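You operate a simulated robot arm through the tools that you are given. There is no shell and no other tool. Be economical: measure what you need, move in short steps, check, and stop when the job is done.

The job below is to be done with a simulated robot arm. You get a single attempt, and the scene is never put back.

JOB
Take the pleated filter and put it on top of the white glue tin.

The check looks at the end state, three seconds after you hand in, the way a careful person would. Anything else that was tipped, shoved, dropped, spilled or broken makes it a failure.

ROBOT AND FRAMES
A 7-joint arm with a two-finger parallel gripper, fixed in place. Base frame: the origin is at the foot of the arm, x ahead of it, y to its left, z up; the work surface is at about z = 880. Readings come in mm, rad, newtons and seconds.
With the tool pointing down near the work surface it reaches from about 240 to 680 mm from the base axis. Its first joint turns from -1.152 to 1.152 rad. Payload 2.4 kg.
Tool frame: the origin (TCP) lies between the finger pads and is the grasp point; the fingertips stand 30 mm ahead of it; z points along the fingers, y is the line along which they close. The gripper opens to 94 mm. The fingers are 28 mm wide and 10 mm thick; the gripper's body (50 by 96 mm) begins 55 mm behind the TCP.
Orientation is that of the tool frame in the base frame, as a unit quaternion [x, y, z, w]. With the fingers straight down and closing along the base's y, the tool's x points along the base's -x, its y along +y and its z along -z.

CONTROLS
- The arm moves only by the tool move_arm. Its argument "plan" is a list of rows, each a list of 7 numbers: the shift along the base's x, y, z in mm, then the turn, a rotation vector about the base's x, y, z in rad, then the finger opening in mm, from 0 to 94. In form: [[dx, dy, dz, ax, ay, az, jaw], ...]. A call has 1 to 12 rows; each row shifts and turns the commanded pose from where the row before left it. A row lasts 0.2 s, in which the tool goes at most 50 mm and 0.15 rad; a call with a longer step from one row to the next is refused whole, and so is a gripper value outside its range. Where a pose cannot be reached the arm comes as near as it can. A force on the tool above 40 N (or 10 N above the force at the start of the call, whichever is more), or a blocked arm, ends the call early, and 0.2 s more pass. The fingers move at their own pace (about 153 mm/s each) and stop on an object; they squeeze with about 32 N. The grip force told is the motor's: it shows also when the fingers shut on nothing. Time passes only in rows, and 0.2 s behind the last, so rows that do not move let the fingers close. It gives the time, the measured TCP pose, the force on the tool (base axes), the opening and the grip force at its end, in the units of the frame above (readings bear some noise).
- Cameras (640 x 400 px; columns grow to the right, rows downward): "scene" is fixed at [39.6, 477.5, 1446.2]; the picture's right is [-0.69, -0.72, 0.00], its down [-0.46, 0.44, -0.77] and it looks along [0.56, -0.53, -0.63] (base axes); focal length 317 px, centre (320, 200). "wrist" rides on the gripper at [-37, 0, -58] in the tool frame; the picture's right is [0.00, -1.00, 0.00], its down [0.97, 0.00, -0.24] and it looks along [0.24, 0.00, 0.97] (tool axes); focal length 218 px, centre (320, 200). There is no depth. A picture from a camera that has moved, and an enlarged one, comes with that camera's place and axes in the base frame and with its lens. The place of the scene camera against the robot may be out by one fixed shift of up to 12 mm in any direction.
- camera(camera): a new picture of that camera. The clock stands still meanwhile.
- inspect(camera, box): a new picture of the part [left, top, right, bottom] of that camera's present view, enlarged. The clock stands still meanwhile.
- finish_job(): hands the job in; it is judged then, once.

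Work in short steps. Places have to be worked out from the pictures, the camera data and where the tool is seen: move nearer, look again, correct. Check each grasp and each placing, and mend what went wrong. You have 90 turns and 46 pictures in all, those below and enlarged ones among them. Open the gripper and draw the arm clear of the work before you hand the job in, unless the task says otherwise; then end with one line.

The tools are called after "Request:" by a JSON object that holds its "api" and its "payload". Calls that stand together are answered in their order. move_arm: Moves the arm, as the interface text tells. Its arguments: {"type":"object","properties":{"plan":{"type":"array","items":{"type":"array","items":{"type":"number"}}}},"required":["plan"]} The other tools are called the same way: camera (camera) takes a picture; inspect (camera, box) takes an enlarged picture of a part of a camera's view; finish_job () hands the job in.

At the start:

```text
t: 0.0
ee_pos: [300.8, 107.5, 1123.7]
ee_rot: [0.001, 1.0, 0.0, -0.001]
force: [0.0, 0.0, -0.2]
grip_width: 93.9
grasp_force: 0.1
```

scene: 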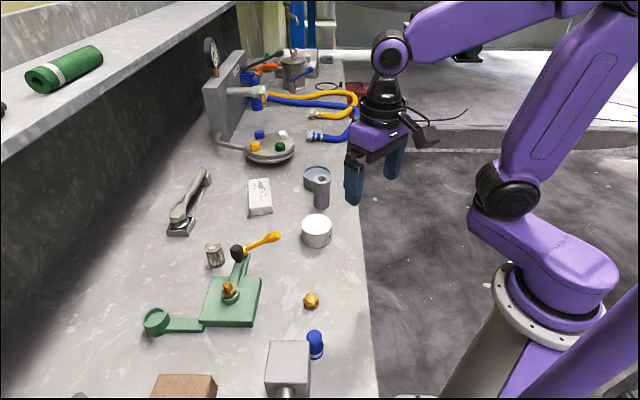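
wrist: 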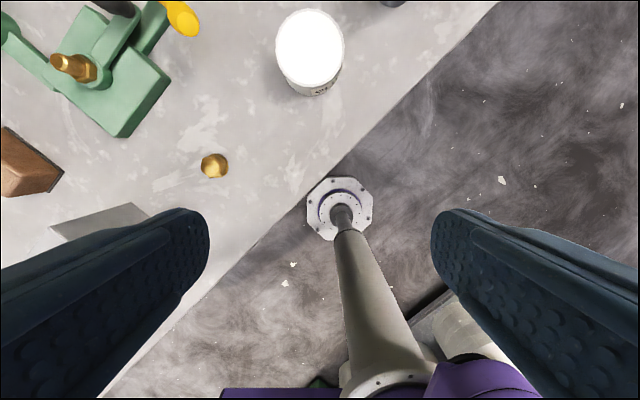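

The small grey ribbed cylinder near (215,255) may be the pleated filter and the white tin is near (316,231). I enlarge the area to confirm.

Request:
{"api": "inspect", "payload": {"camera": "scene", "box": [180, 160, 360, 280]}}

Request:
{"api": "inspect", "payload": {"camera": "scene", "box": [200, 30, 360, 170]}}

```text
3.33 times, centred on (270, 220) of scene
camera zoom: at [39.6, 477.5, 1446.2], right [-0.69, -0.72, 0.0], down [-0.46, 0.44, -0.77], along [0.56, -0.53, -0.63], focal length 1056 px, centre (487, 133)
```

zoom: 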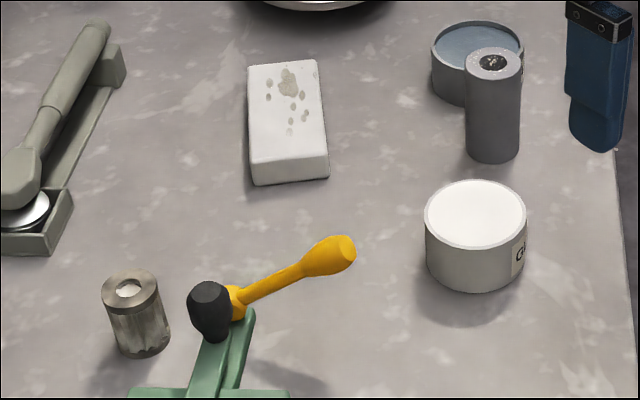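

```text
2.86 times, centred on (280, 100) of scene
camera zoom: at [39.6, 477.5, 1446.2], right [-0.69, -0.72, 0.0], down [-0.46, 0.44, -0.77], along [0.56, -0.53, -0.63], focal length 905 px, centre (434, 486)
```

zoom: 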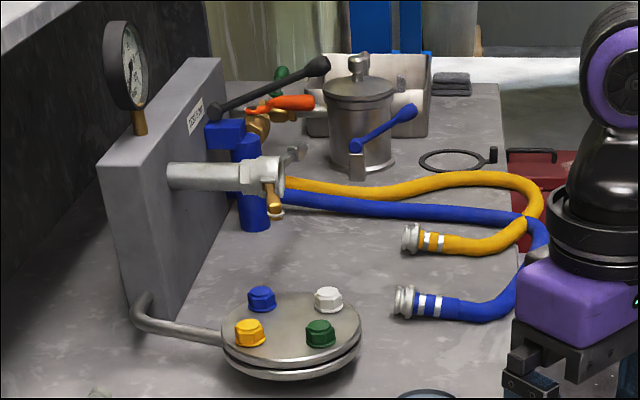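

The pleated filter is the small grey cylinder with pleated sides, at roughly (531, 316), about 38 mm across and 50 mm tall. The tin is at roughly (436, 93), 74 mm across with its top near 920. I move high towards the filter and look.

Request:
{"api": "move_arm", "payload": {"plan": [[30, 35, 0, 0, 0, 0, 94], [30, 35, 0, 0, 0, 0, 94], [30, 35, 0, 0, 0, 0, 94], [30, 35, 0, 0, 0, 0, 94], [30, 35, 0, 0, 0, 0, 94], [30, 33, 0, 0, 0, 0, 94], [0, 0, 0, 0, 0, 0, 94]]}}

Request:
{"api": "camera", "payload": {"camera": "wrist"}}

Request:
{"api": "camera", "payload": {"camera": "scene"}}

```text
t: 1.6
ee_pos: [481.2, 316.7, 1124.0]
ee_rot: [0.0, 1.0, 0.0, 0.0]
force: [-0.1, 0.4, 0.5]
grip_width: 94.3
grasp_force: 0.0
```

```text
41 pictures are left
camera wrist: at [518.4, 315.6, 1180.8], right [0.0, -1.0, 0.0], down [-0.97, 0.0, 0.24], along [-0.24, 0.0, -0.97], focal length 218 px, centre (320, 200)
```

wrist: 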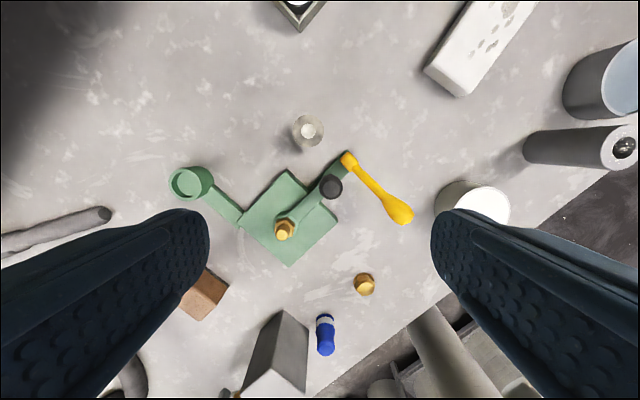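

```text
40 pictures are left
```

scene: 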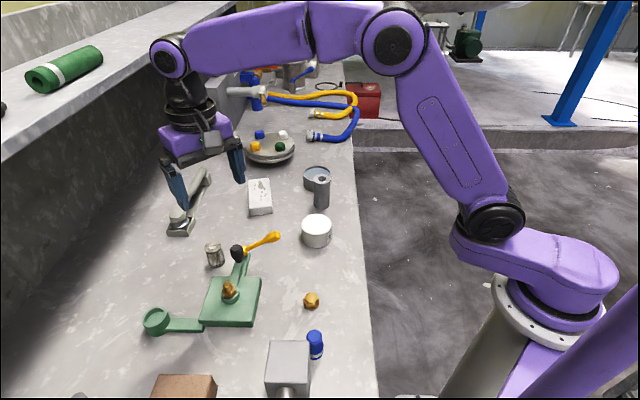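

The wrist view puts the filter at about (534, 329), with the press's handle to its -x/-y side. I yaw the gripper about 43° so the fingers avoid the handle, and come down partway above the filter.

Request:
{"api": "move_arm", "payload": {"plan": [[10, 2, -20, 0, 0, 0.15, 80], [10, 2, -20, 0, 0, 0.15, 80], [10, 2, -20, 0, 0, 0.15, 80], [10, 3, -20, 0, 0, 0.15, 80], [13, 3, -20, 0, 0, 0.15, 80], [0, 0, 0, 0, 0, 0, 80]]}}

Request:
{"api": "camera", "payload": {"camera": "wrist"}}

```text
t: 3.0
ee_pos: [535.3, 326.2, 1025.3]
ee_rot: [-0.368, 0.93, 0.0, 0.0]
force: [-0.9, 0.4, 0.0]
grip_width: 80.0
grasp_force: 0.1
```

```text
39 pictures are left
camera wrist: at [561.9, 351.4, 1081.9], right [0.68, -0.73, 0.0], down [-0.71, -0.66, 0.24], along [-0.18, -0.16, -0.97], focal length 218 px, centre (320, 200)
```

wrist: 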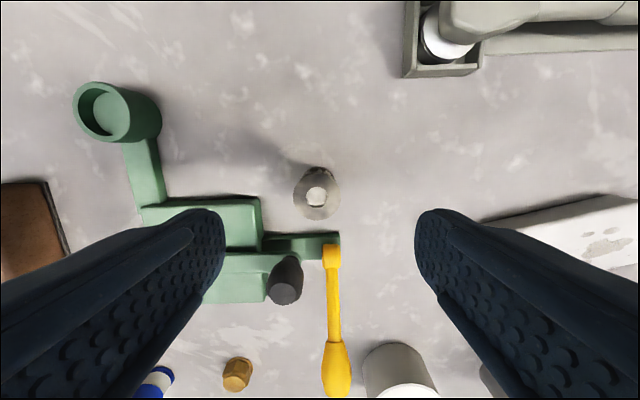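

The filter top reads at (535, 330), about 34 mm wide. I shift 4 mm in y, narrow the opening to 64, descend to just above the top, and check.

Request:
{"api": "move_arm", "payload": {"plan": [[0, 4, -15, 0, 0, 0, 64], [0, 0, -20, 0, 0, 0, 64], [0, 0, -20, 0, 0, 0, 64], [0, 0, -5, 0, 0, 0, 64]]}}

Request:
{"api": "camera", "payload": {"camera": "wrist"}}

Request:
{"api": "inspect", "payload": {"camera": "scene", "box": [140, 160, 300, 280]}}

```text
t: 4.0
ee_pos: [532.6, 330.9, 963.5]
ee_rot: [-0.366, 0.931, 0.0, 0.0]
force: [0.3, 0.2, -1.1]
grip_width: 64.0
grasp_force: 0.1
```

```text
38 pictures are left
camera wrist: at [560.7, 356.1, 1020.1], right [0.68, -0.73, 0.0], down [-0.71, -0.66, 0.24], along [-0.18, -0.16, -0.97], focal length 218 px, centre (320, 200)
```

wrist: 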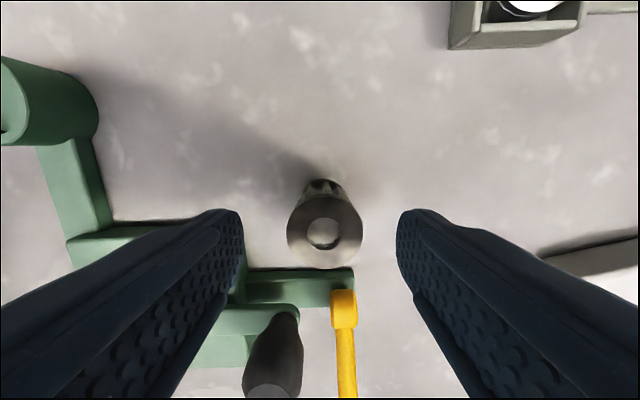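

```text
3.33 times, centred on (220, 220) of scene
camera zoom: at [39.6, 477.5, 1446.2], right [-0.69, -0.72, 0.0], down [-0.46, 0.44, -0.77], along [0.56, -0.53, -0.63], focal length 1056 px, centre (653, 133)
```

zoom: 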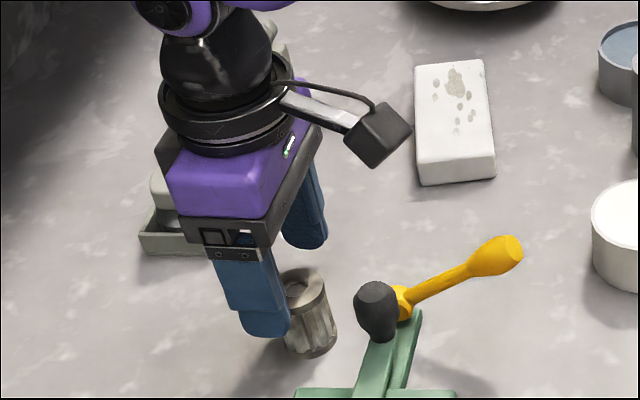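

Filter top is confirmed at z ≈ 925, centre near (534, 328.6). I correct by 2 mm and descend so the fingertips stay ~7 mm above the bench.

Request:
{"api": "move_arm", "payload": {"plan": [[1, -2, -15, 0, 0, 0, 64], [0, 0, -16, 0, 0, 0, 64], [0, 0, -15, 0, 0, 0, 64], [0, 0, 0, 0, 0, 0, 64]]}}

Request:
{"api": "camera", "payload": {"camera": "wrist"}}

```text
t: 5.0
ee_pos: [534.0, 329.6, 916.1]
ee_rot: [-0.366, 0.931, 0.0, 0.0]
force: [0.2, 0.1, 0.5]
grip_width: 64.3
grasp_force: 0.1
```

```text
36 pictures are left
camera wrist: at [561.8, 353.7, 973.6], right [0.68, -0.73, 0.0], down [-0.71, -0.66, 0.24], along [-0.18, -0.16, -0.97], focal length 218 px, centre (320, 200)
```

wrist: 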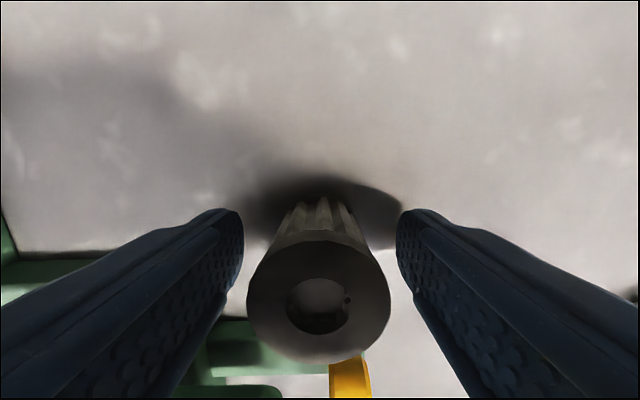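

The filter is centred between the fingers. I close on it.

Request:
{"api": "move_arm", "payload": {"plan": [[0, 0, 0, 0, 0, 0, 45], [0, 0, 0, 0, 0, 0, 20], [0, 0, 0, 0, 0, 0, 20], [0, 0, 0, 0, 0, 0, 20]]}}

Request:
{"api": "camera", "payload": {"camera": "wrist"}}

```text
t: 6.0
ee_pos: [535.4, 329.6, 918.3]
ee_rot: [-0.365, 0.931, 0.0, 0.0]
force: [-0.9, 0.4, -0.7]
grip_width: 31.6
grasp_force: 31.4
```

```text
35 pictures are left
camera wrist: at [561.8, 353.7, 973.8], right [0.68, -0.73, 0.0], down [-0.71, -0.66, 0.24], along [-0.18, -0.16, -0.97], focal length 218 px, centre (320, 200)
```

wrist: 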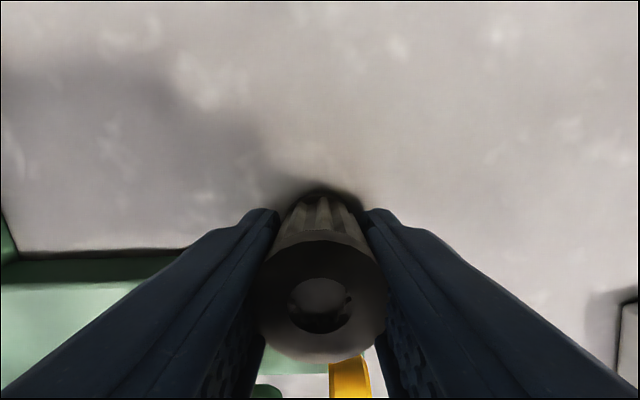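

Grip is firm at 31.6 mm with 31 N. I lift straight up.

Request:
{"api": "move_arm", "payload": {"plan": [[0, 0, 15, 0, 0, 0, 20], [0, 0, 30, 0, 0, 0, 20], [0, 0, 40, 0, 0, 0, 20], [0, 0, 40, 0, 0, 0, 20], [0, 0, 0, 0, 0, 0, 20]]}}

Request:
{"api": "camera", "payload": {"camera": "scene"}}

```text
t: 7.2
ee_pos: [533.6, 326.4, 1042.8]
ee_rot: [-0.366, 0.93, -0.001, 0.0]
force: [-0.4, 0.7, -0.8]
grip_width: 31.4
grasp_force: 31.5
```

```text
34 pictures are left
```

scene: 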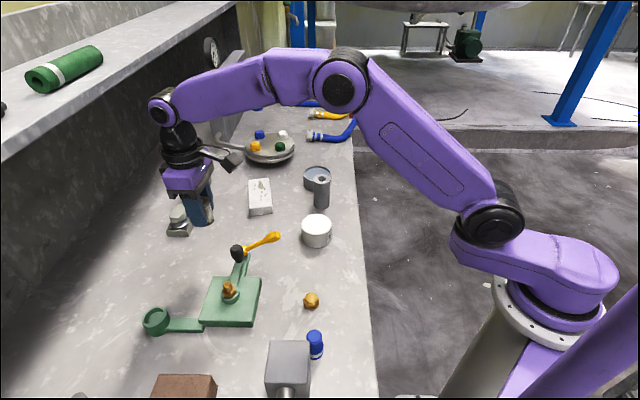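

The filter is held and nothing else moved. I go high towards the tin while undoing the yaw.

Request:
{"api": "move_arm", "payload": {"plan": [[-20, -35, 0, 0, 0, -0.15, 20], [-20, -35, 0, 0, 0, -0.15, 20], [-20, -35, 0, 0, 0, -0.15, 20], [-20, -35, 0, 0, 0, -0.15, 20], [-20, -35, 0, 0, 0, -0.15, 20], [0, 0, 0, 0, 0, 0, 20]]}}

Request:
{"api": "camera", "payload": {"camera": "wrist"}}

```text
t: 8.6
ee_pos: [433.6, 154.5, 1041.8]
ee_rot: [0.002, 1.0, 0.0, 0.0]
force: [0.2, -0.2, 0.2]
grip_width: 31.6
grasp_force: 31.9
```

```text
33 pictures are left
camera wrist: at [471.1, 153.1, 1098.1], right [0.0, -1.0, 0.0], down [-0.97, 0.0, 0.24], along [-0.24, 0.0, -0.97], focal length 218 px, centre (320, 200)
```

wrist: 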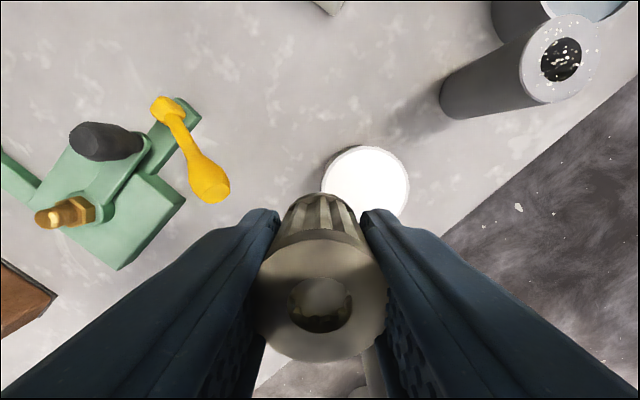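

The tin top reads at (436, 116). I move above it at z≈1000 and check.

Request:
{"api": "move_arm", "payload": {"plan": [[1, -19, -20, 0, 0, 0, 20], [1, -19, -20, 0, 0, 0, 20], [0, 0, 0, 0, 0, 0, 20], [0, 0, 0, 0, 0, 0, 20]]}}

Request:
{"api": "camera", "payload": {"camera": "wrist"}}

Request:
{"api": "inspect", "payload": {"camera": "scene", "box": [240, 130, 400, 270]}}

```text
t: 9.6
ee_pos: [436.3, 116.4, 1001.4]
ee_rot: [-0.001, 1.0, 0.001, 0.0]
force: [0.0, -0.6, -0.1]
grip_width: 31.6
grasp_force: 32.4
```

```text
32 pictures are left
camera wrist: at [474.4, 116.2, 1057.1], right [0.0, -1.0, 0.0], down [-0.97, 0.0, 0.24], along [-0.24, 0.0, -0.97], focal length 218 px, centre (320, 200)
```

wrist: 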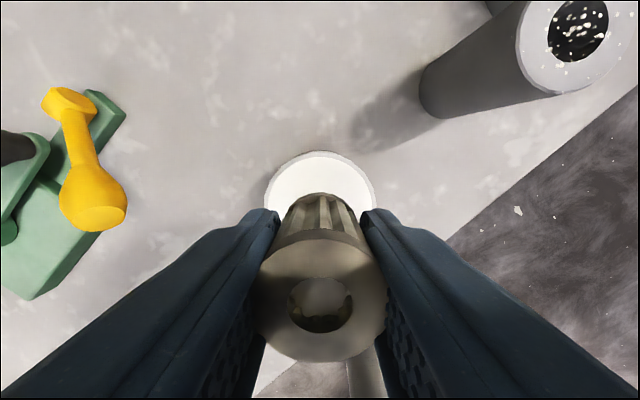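

```text
2.86 times, centred on (320, 200) of scene
camera zoom: at [39.6, 477.5, 1446.2], right [-0.69, -0.72, 0.0], down [-0.46, 0.44, -0.77], along [0.56, -0.53, -0.63], focal length 905 px, centre (320, 200)
```

zoom: 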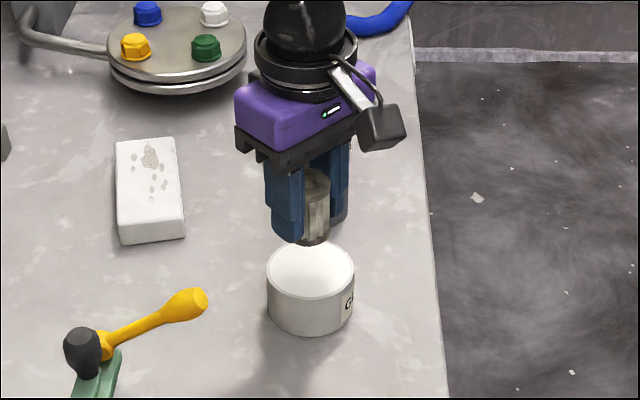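

The tin is centred beneath the filter (x≈437). I lower to just above the top.

Request:
{"api": "move_arm", "payload": {"plan": [[1, 0, -15, 0, 0, 0, 20], [0, 0, -13, 0, 0, 0, 20], [0, 0, -8, 0, 0, 0, 20], [0, 0, 0, 0, 0, 0, 20]]}}

Request:
{"api": "inspect", "payload": {"camera": "scene", "box": [280, 170, 360, 260]}}

Request:
{"api": "camera", "payload": {"camera": "wrist"}}

```text
t: 10.6
ee_pos: [438.4, 117.3, 963.9]
ee_rot: [0.0, 1.0, -0.001, 0.0]
force: [0.4, 0.5, 0.0]
grip_width: 31.7
grasp_force: 32.2
```

```text
4.44 times, centred on (320, 215) of scene
camera zoom: at [39.6, 477.5, 1446.2], right [-0.69, -0.72, 0.0], down [-0.46, 0.44, -0.77], along [0.56, -0.53, -0.63], focal length 1408 px, centre (320, 133)
```

zoom: 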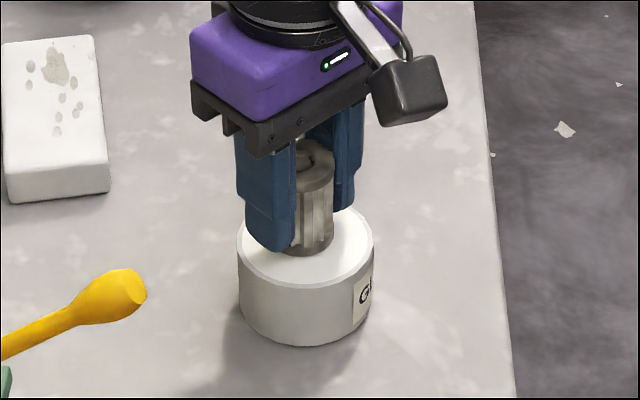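

```text
29 pictures are left
camera wrist: at [475.3, 116.1, 1021.3], right [0.0, -1.0, 0.0], down [-0.97, 0.0, 0.24], along [-0.24, 0.0, -0.97], focal length 218 px, centre (320, 200)
```

wrist: 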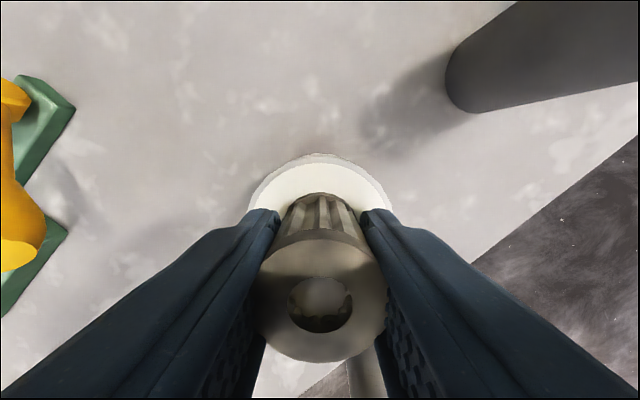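

The filter is well centred and a few mm above the tin. I lower in small steps, watching for contact.

Request:
{"api": "move_arm", "payload": {"plan": [[0, 0, -2, 0, 0, 0, 20], [0, 0, -2, 0, 0, 0, 20]]}}

Request:
{"api": "move_arm", "payload": {"plan": [[0, 0, -1.5, 0, 0, 0, 20], [0, 0, 0, 0, 0, 0, 20]]}}

```text
t: 11.2
ee_pos: [437.3, 116.0, 962.2]
ee_rot: [0.0, 1.0, 0.0, 0.0]
force: [0.1, 0.4, 0.8]
grip_width: 31.4
grasp_force: 32.4
```

```text
t: 11.8
ee_pos: [437.3, 116.3, 960.1]
ee_rot: [0.0, 1.0, 0.0, 0.001]
force: [-4.0, 0.3, 22.7]
grip_width: 31.6
grasp_force: 31.9
```

The force shows contact at z≈960. I ease up slightly and release slowly.

Request:
{"api": "move_arm", "payload": {"plan": [[0, 0, 0.7, 0, 0, 0, 20], [0, 0, 0, 0, 0, 0, 20]]}}

Request:
{"api": "move_arm", "payload": {"plan": [[0, 0, 0, 0, 0, 0, 34], [0, 0, 0, 0, 0, 0, 42], [0, 0, 0, 0, 0, 0, 60], [0, 0, 0, 0, 0, 0, 60]]}}

Request:
{"api": "inspect", "payload": {"camera": "scene", "box": [280, 170, 360, 260]}}

Request:
{"api": "camera", "payload": {"camera": "wrist"}}

```text
t: 12.4
ee_pos: [436.2, 115.5, 962.8]
ee_rot: [0.0, 1.0, 0.0, 0.001]
force: [1.2, 2.0, 10.8]
grip_width: 31.2
grasp_force: 31.9
```

```text
t: 13.4
ee_pos: [436.9, 114.8, 962.0]
ee_rot: [0.0, 1.0, 0.001, 0.0]
force: [0.6, -0.1, -0.4]
grip_width: 60.0
grasp_force: 0.0
```

```text
4.44 times, centred on (320, 215) of scene
camera zoom: at [39.6, 477.5, 1446.2], right [-0.69, -0.72, 0.0], down [-0.46, 0.44, -0.77], along [0.56, -0.53, -0.63], focal length 1408 px, centre (320, 133)
```

zoom: 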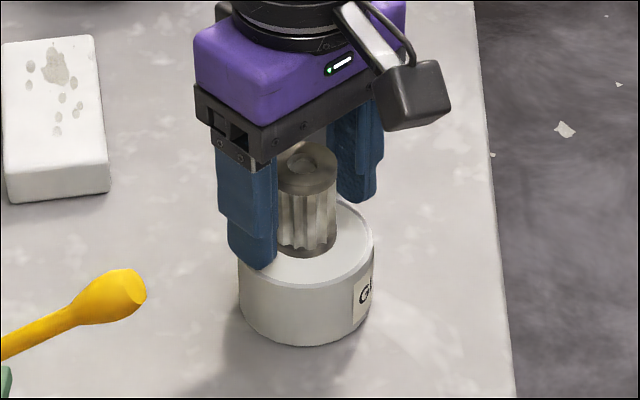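

```text
27 pictures are left
camera wrist: at [474.5, 114.8, 1018.3], right [0.0, -1.0, 0.0], down [-0.97, 0.0, 0.24], along [-0.24, 0.0, -0.97], focal length 218 px, centre (320, 200)
```

wrist: 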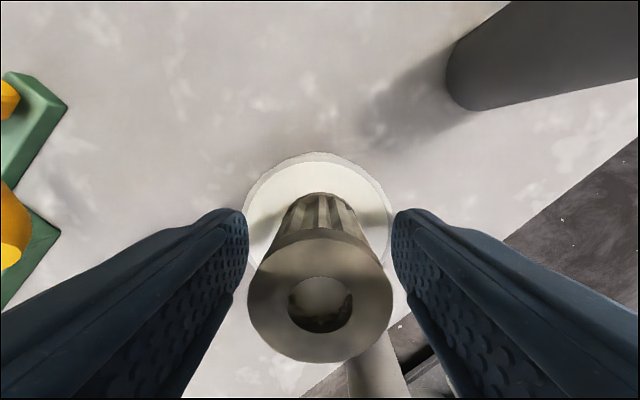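

The filter stands upright and centred on the tin, with the fingers clear. I raise straight up and draw back.

Request:
{"api": "move_arm", "payload": {"plan": [[0, 0, 15, 0, 0, 0, 64], [0, 0, 25, 0, 0, 0, 64], [0, 0, 40, 0, 0, 0, 64], [0, 0, 40, 0, 0, 0, 64], [-30, 0, 30, 0, 0, 0, 64], [-40, 0, 0, 0, 0, 0, 64], [-40, 0, 0, 0, 0, 0, 64], [0, 0, 0, 0, 0, 0, 64]]}}

Request:
{"api": "camera", "payload": {"camera": "scene"}}

Request:
{"api": "inspect", "payload": {"camera": "scene", "box": [180, 160, 360, 280]}}

```text
t: 15.2
ee_pos: [327.4, 115.4, 1112.7]
ee_rot: [0.001, 1.0, 0.0, 0.0]
force: [0.4, -0.2, -0.2]
grip_width: 64.3
grasp_force: 0.0
```

```text
26 pictures are left
```

scene: 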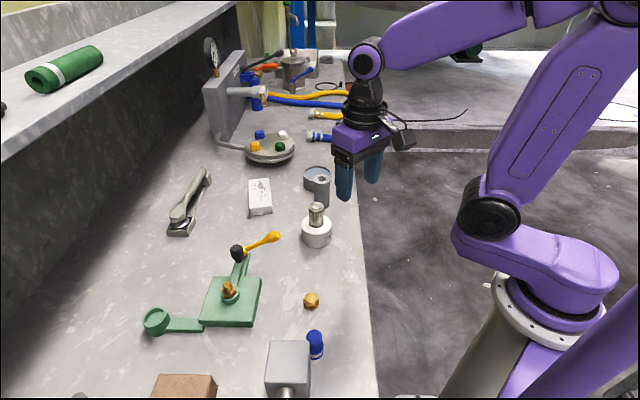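

```text
3.33 times, centred on (270, 220) of scene
camera zoom: at [39.6, 477.5, 1446.2], right [-0.69, -0.72, 0.0], down [-0.46, 0.44, -0.77], along [0.56, -0.53, -0.63], focal length 1056 px, centre (487, 133)
```

zoom: 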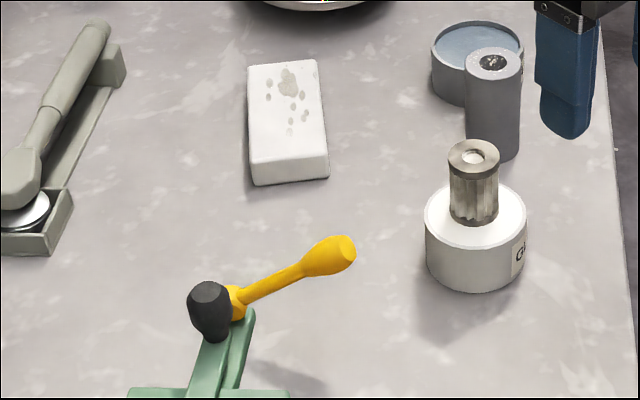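

The filter stands on the tin, nothing else has moved and the arm is clear, so I hand in.

Request:
{"api": "finish_job", "payload": {}}

```text
The job is handed in.
```

The pleated filter is standing upright and centred on top of the white glue tin; nothing else was moved, and the arm is clear with the gripper open.
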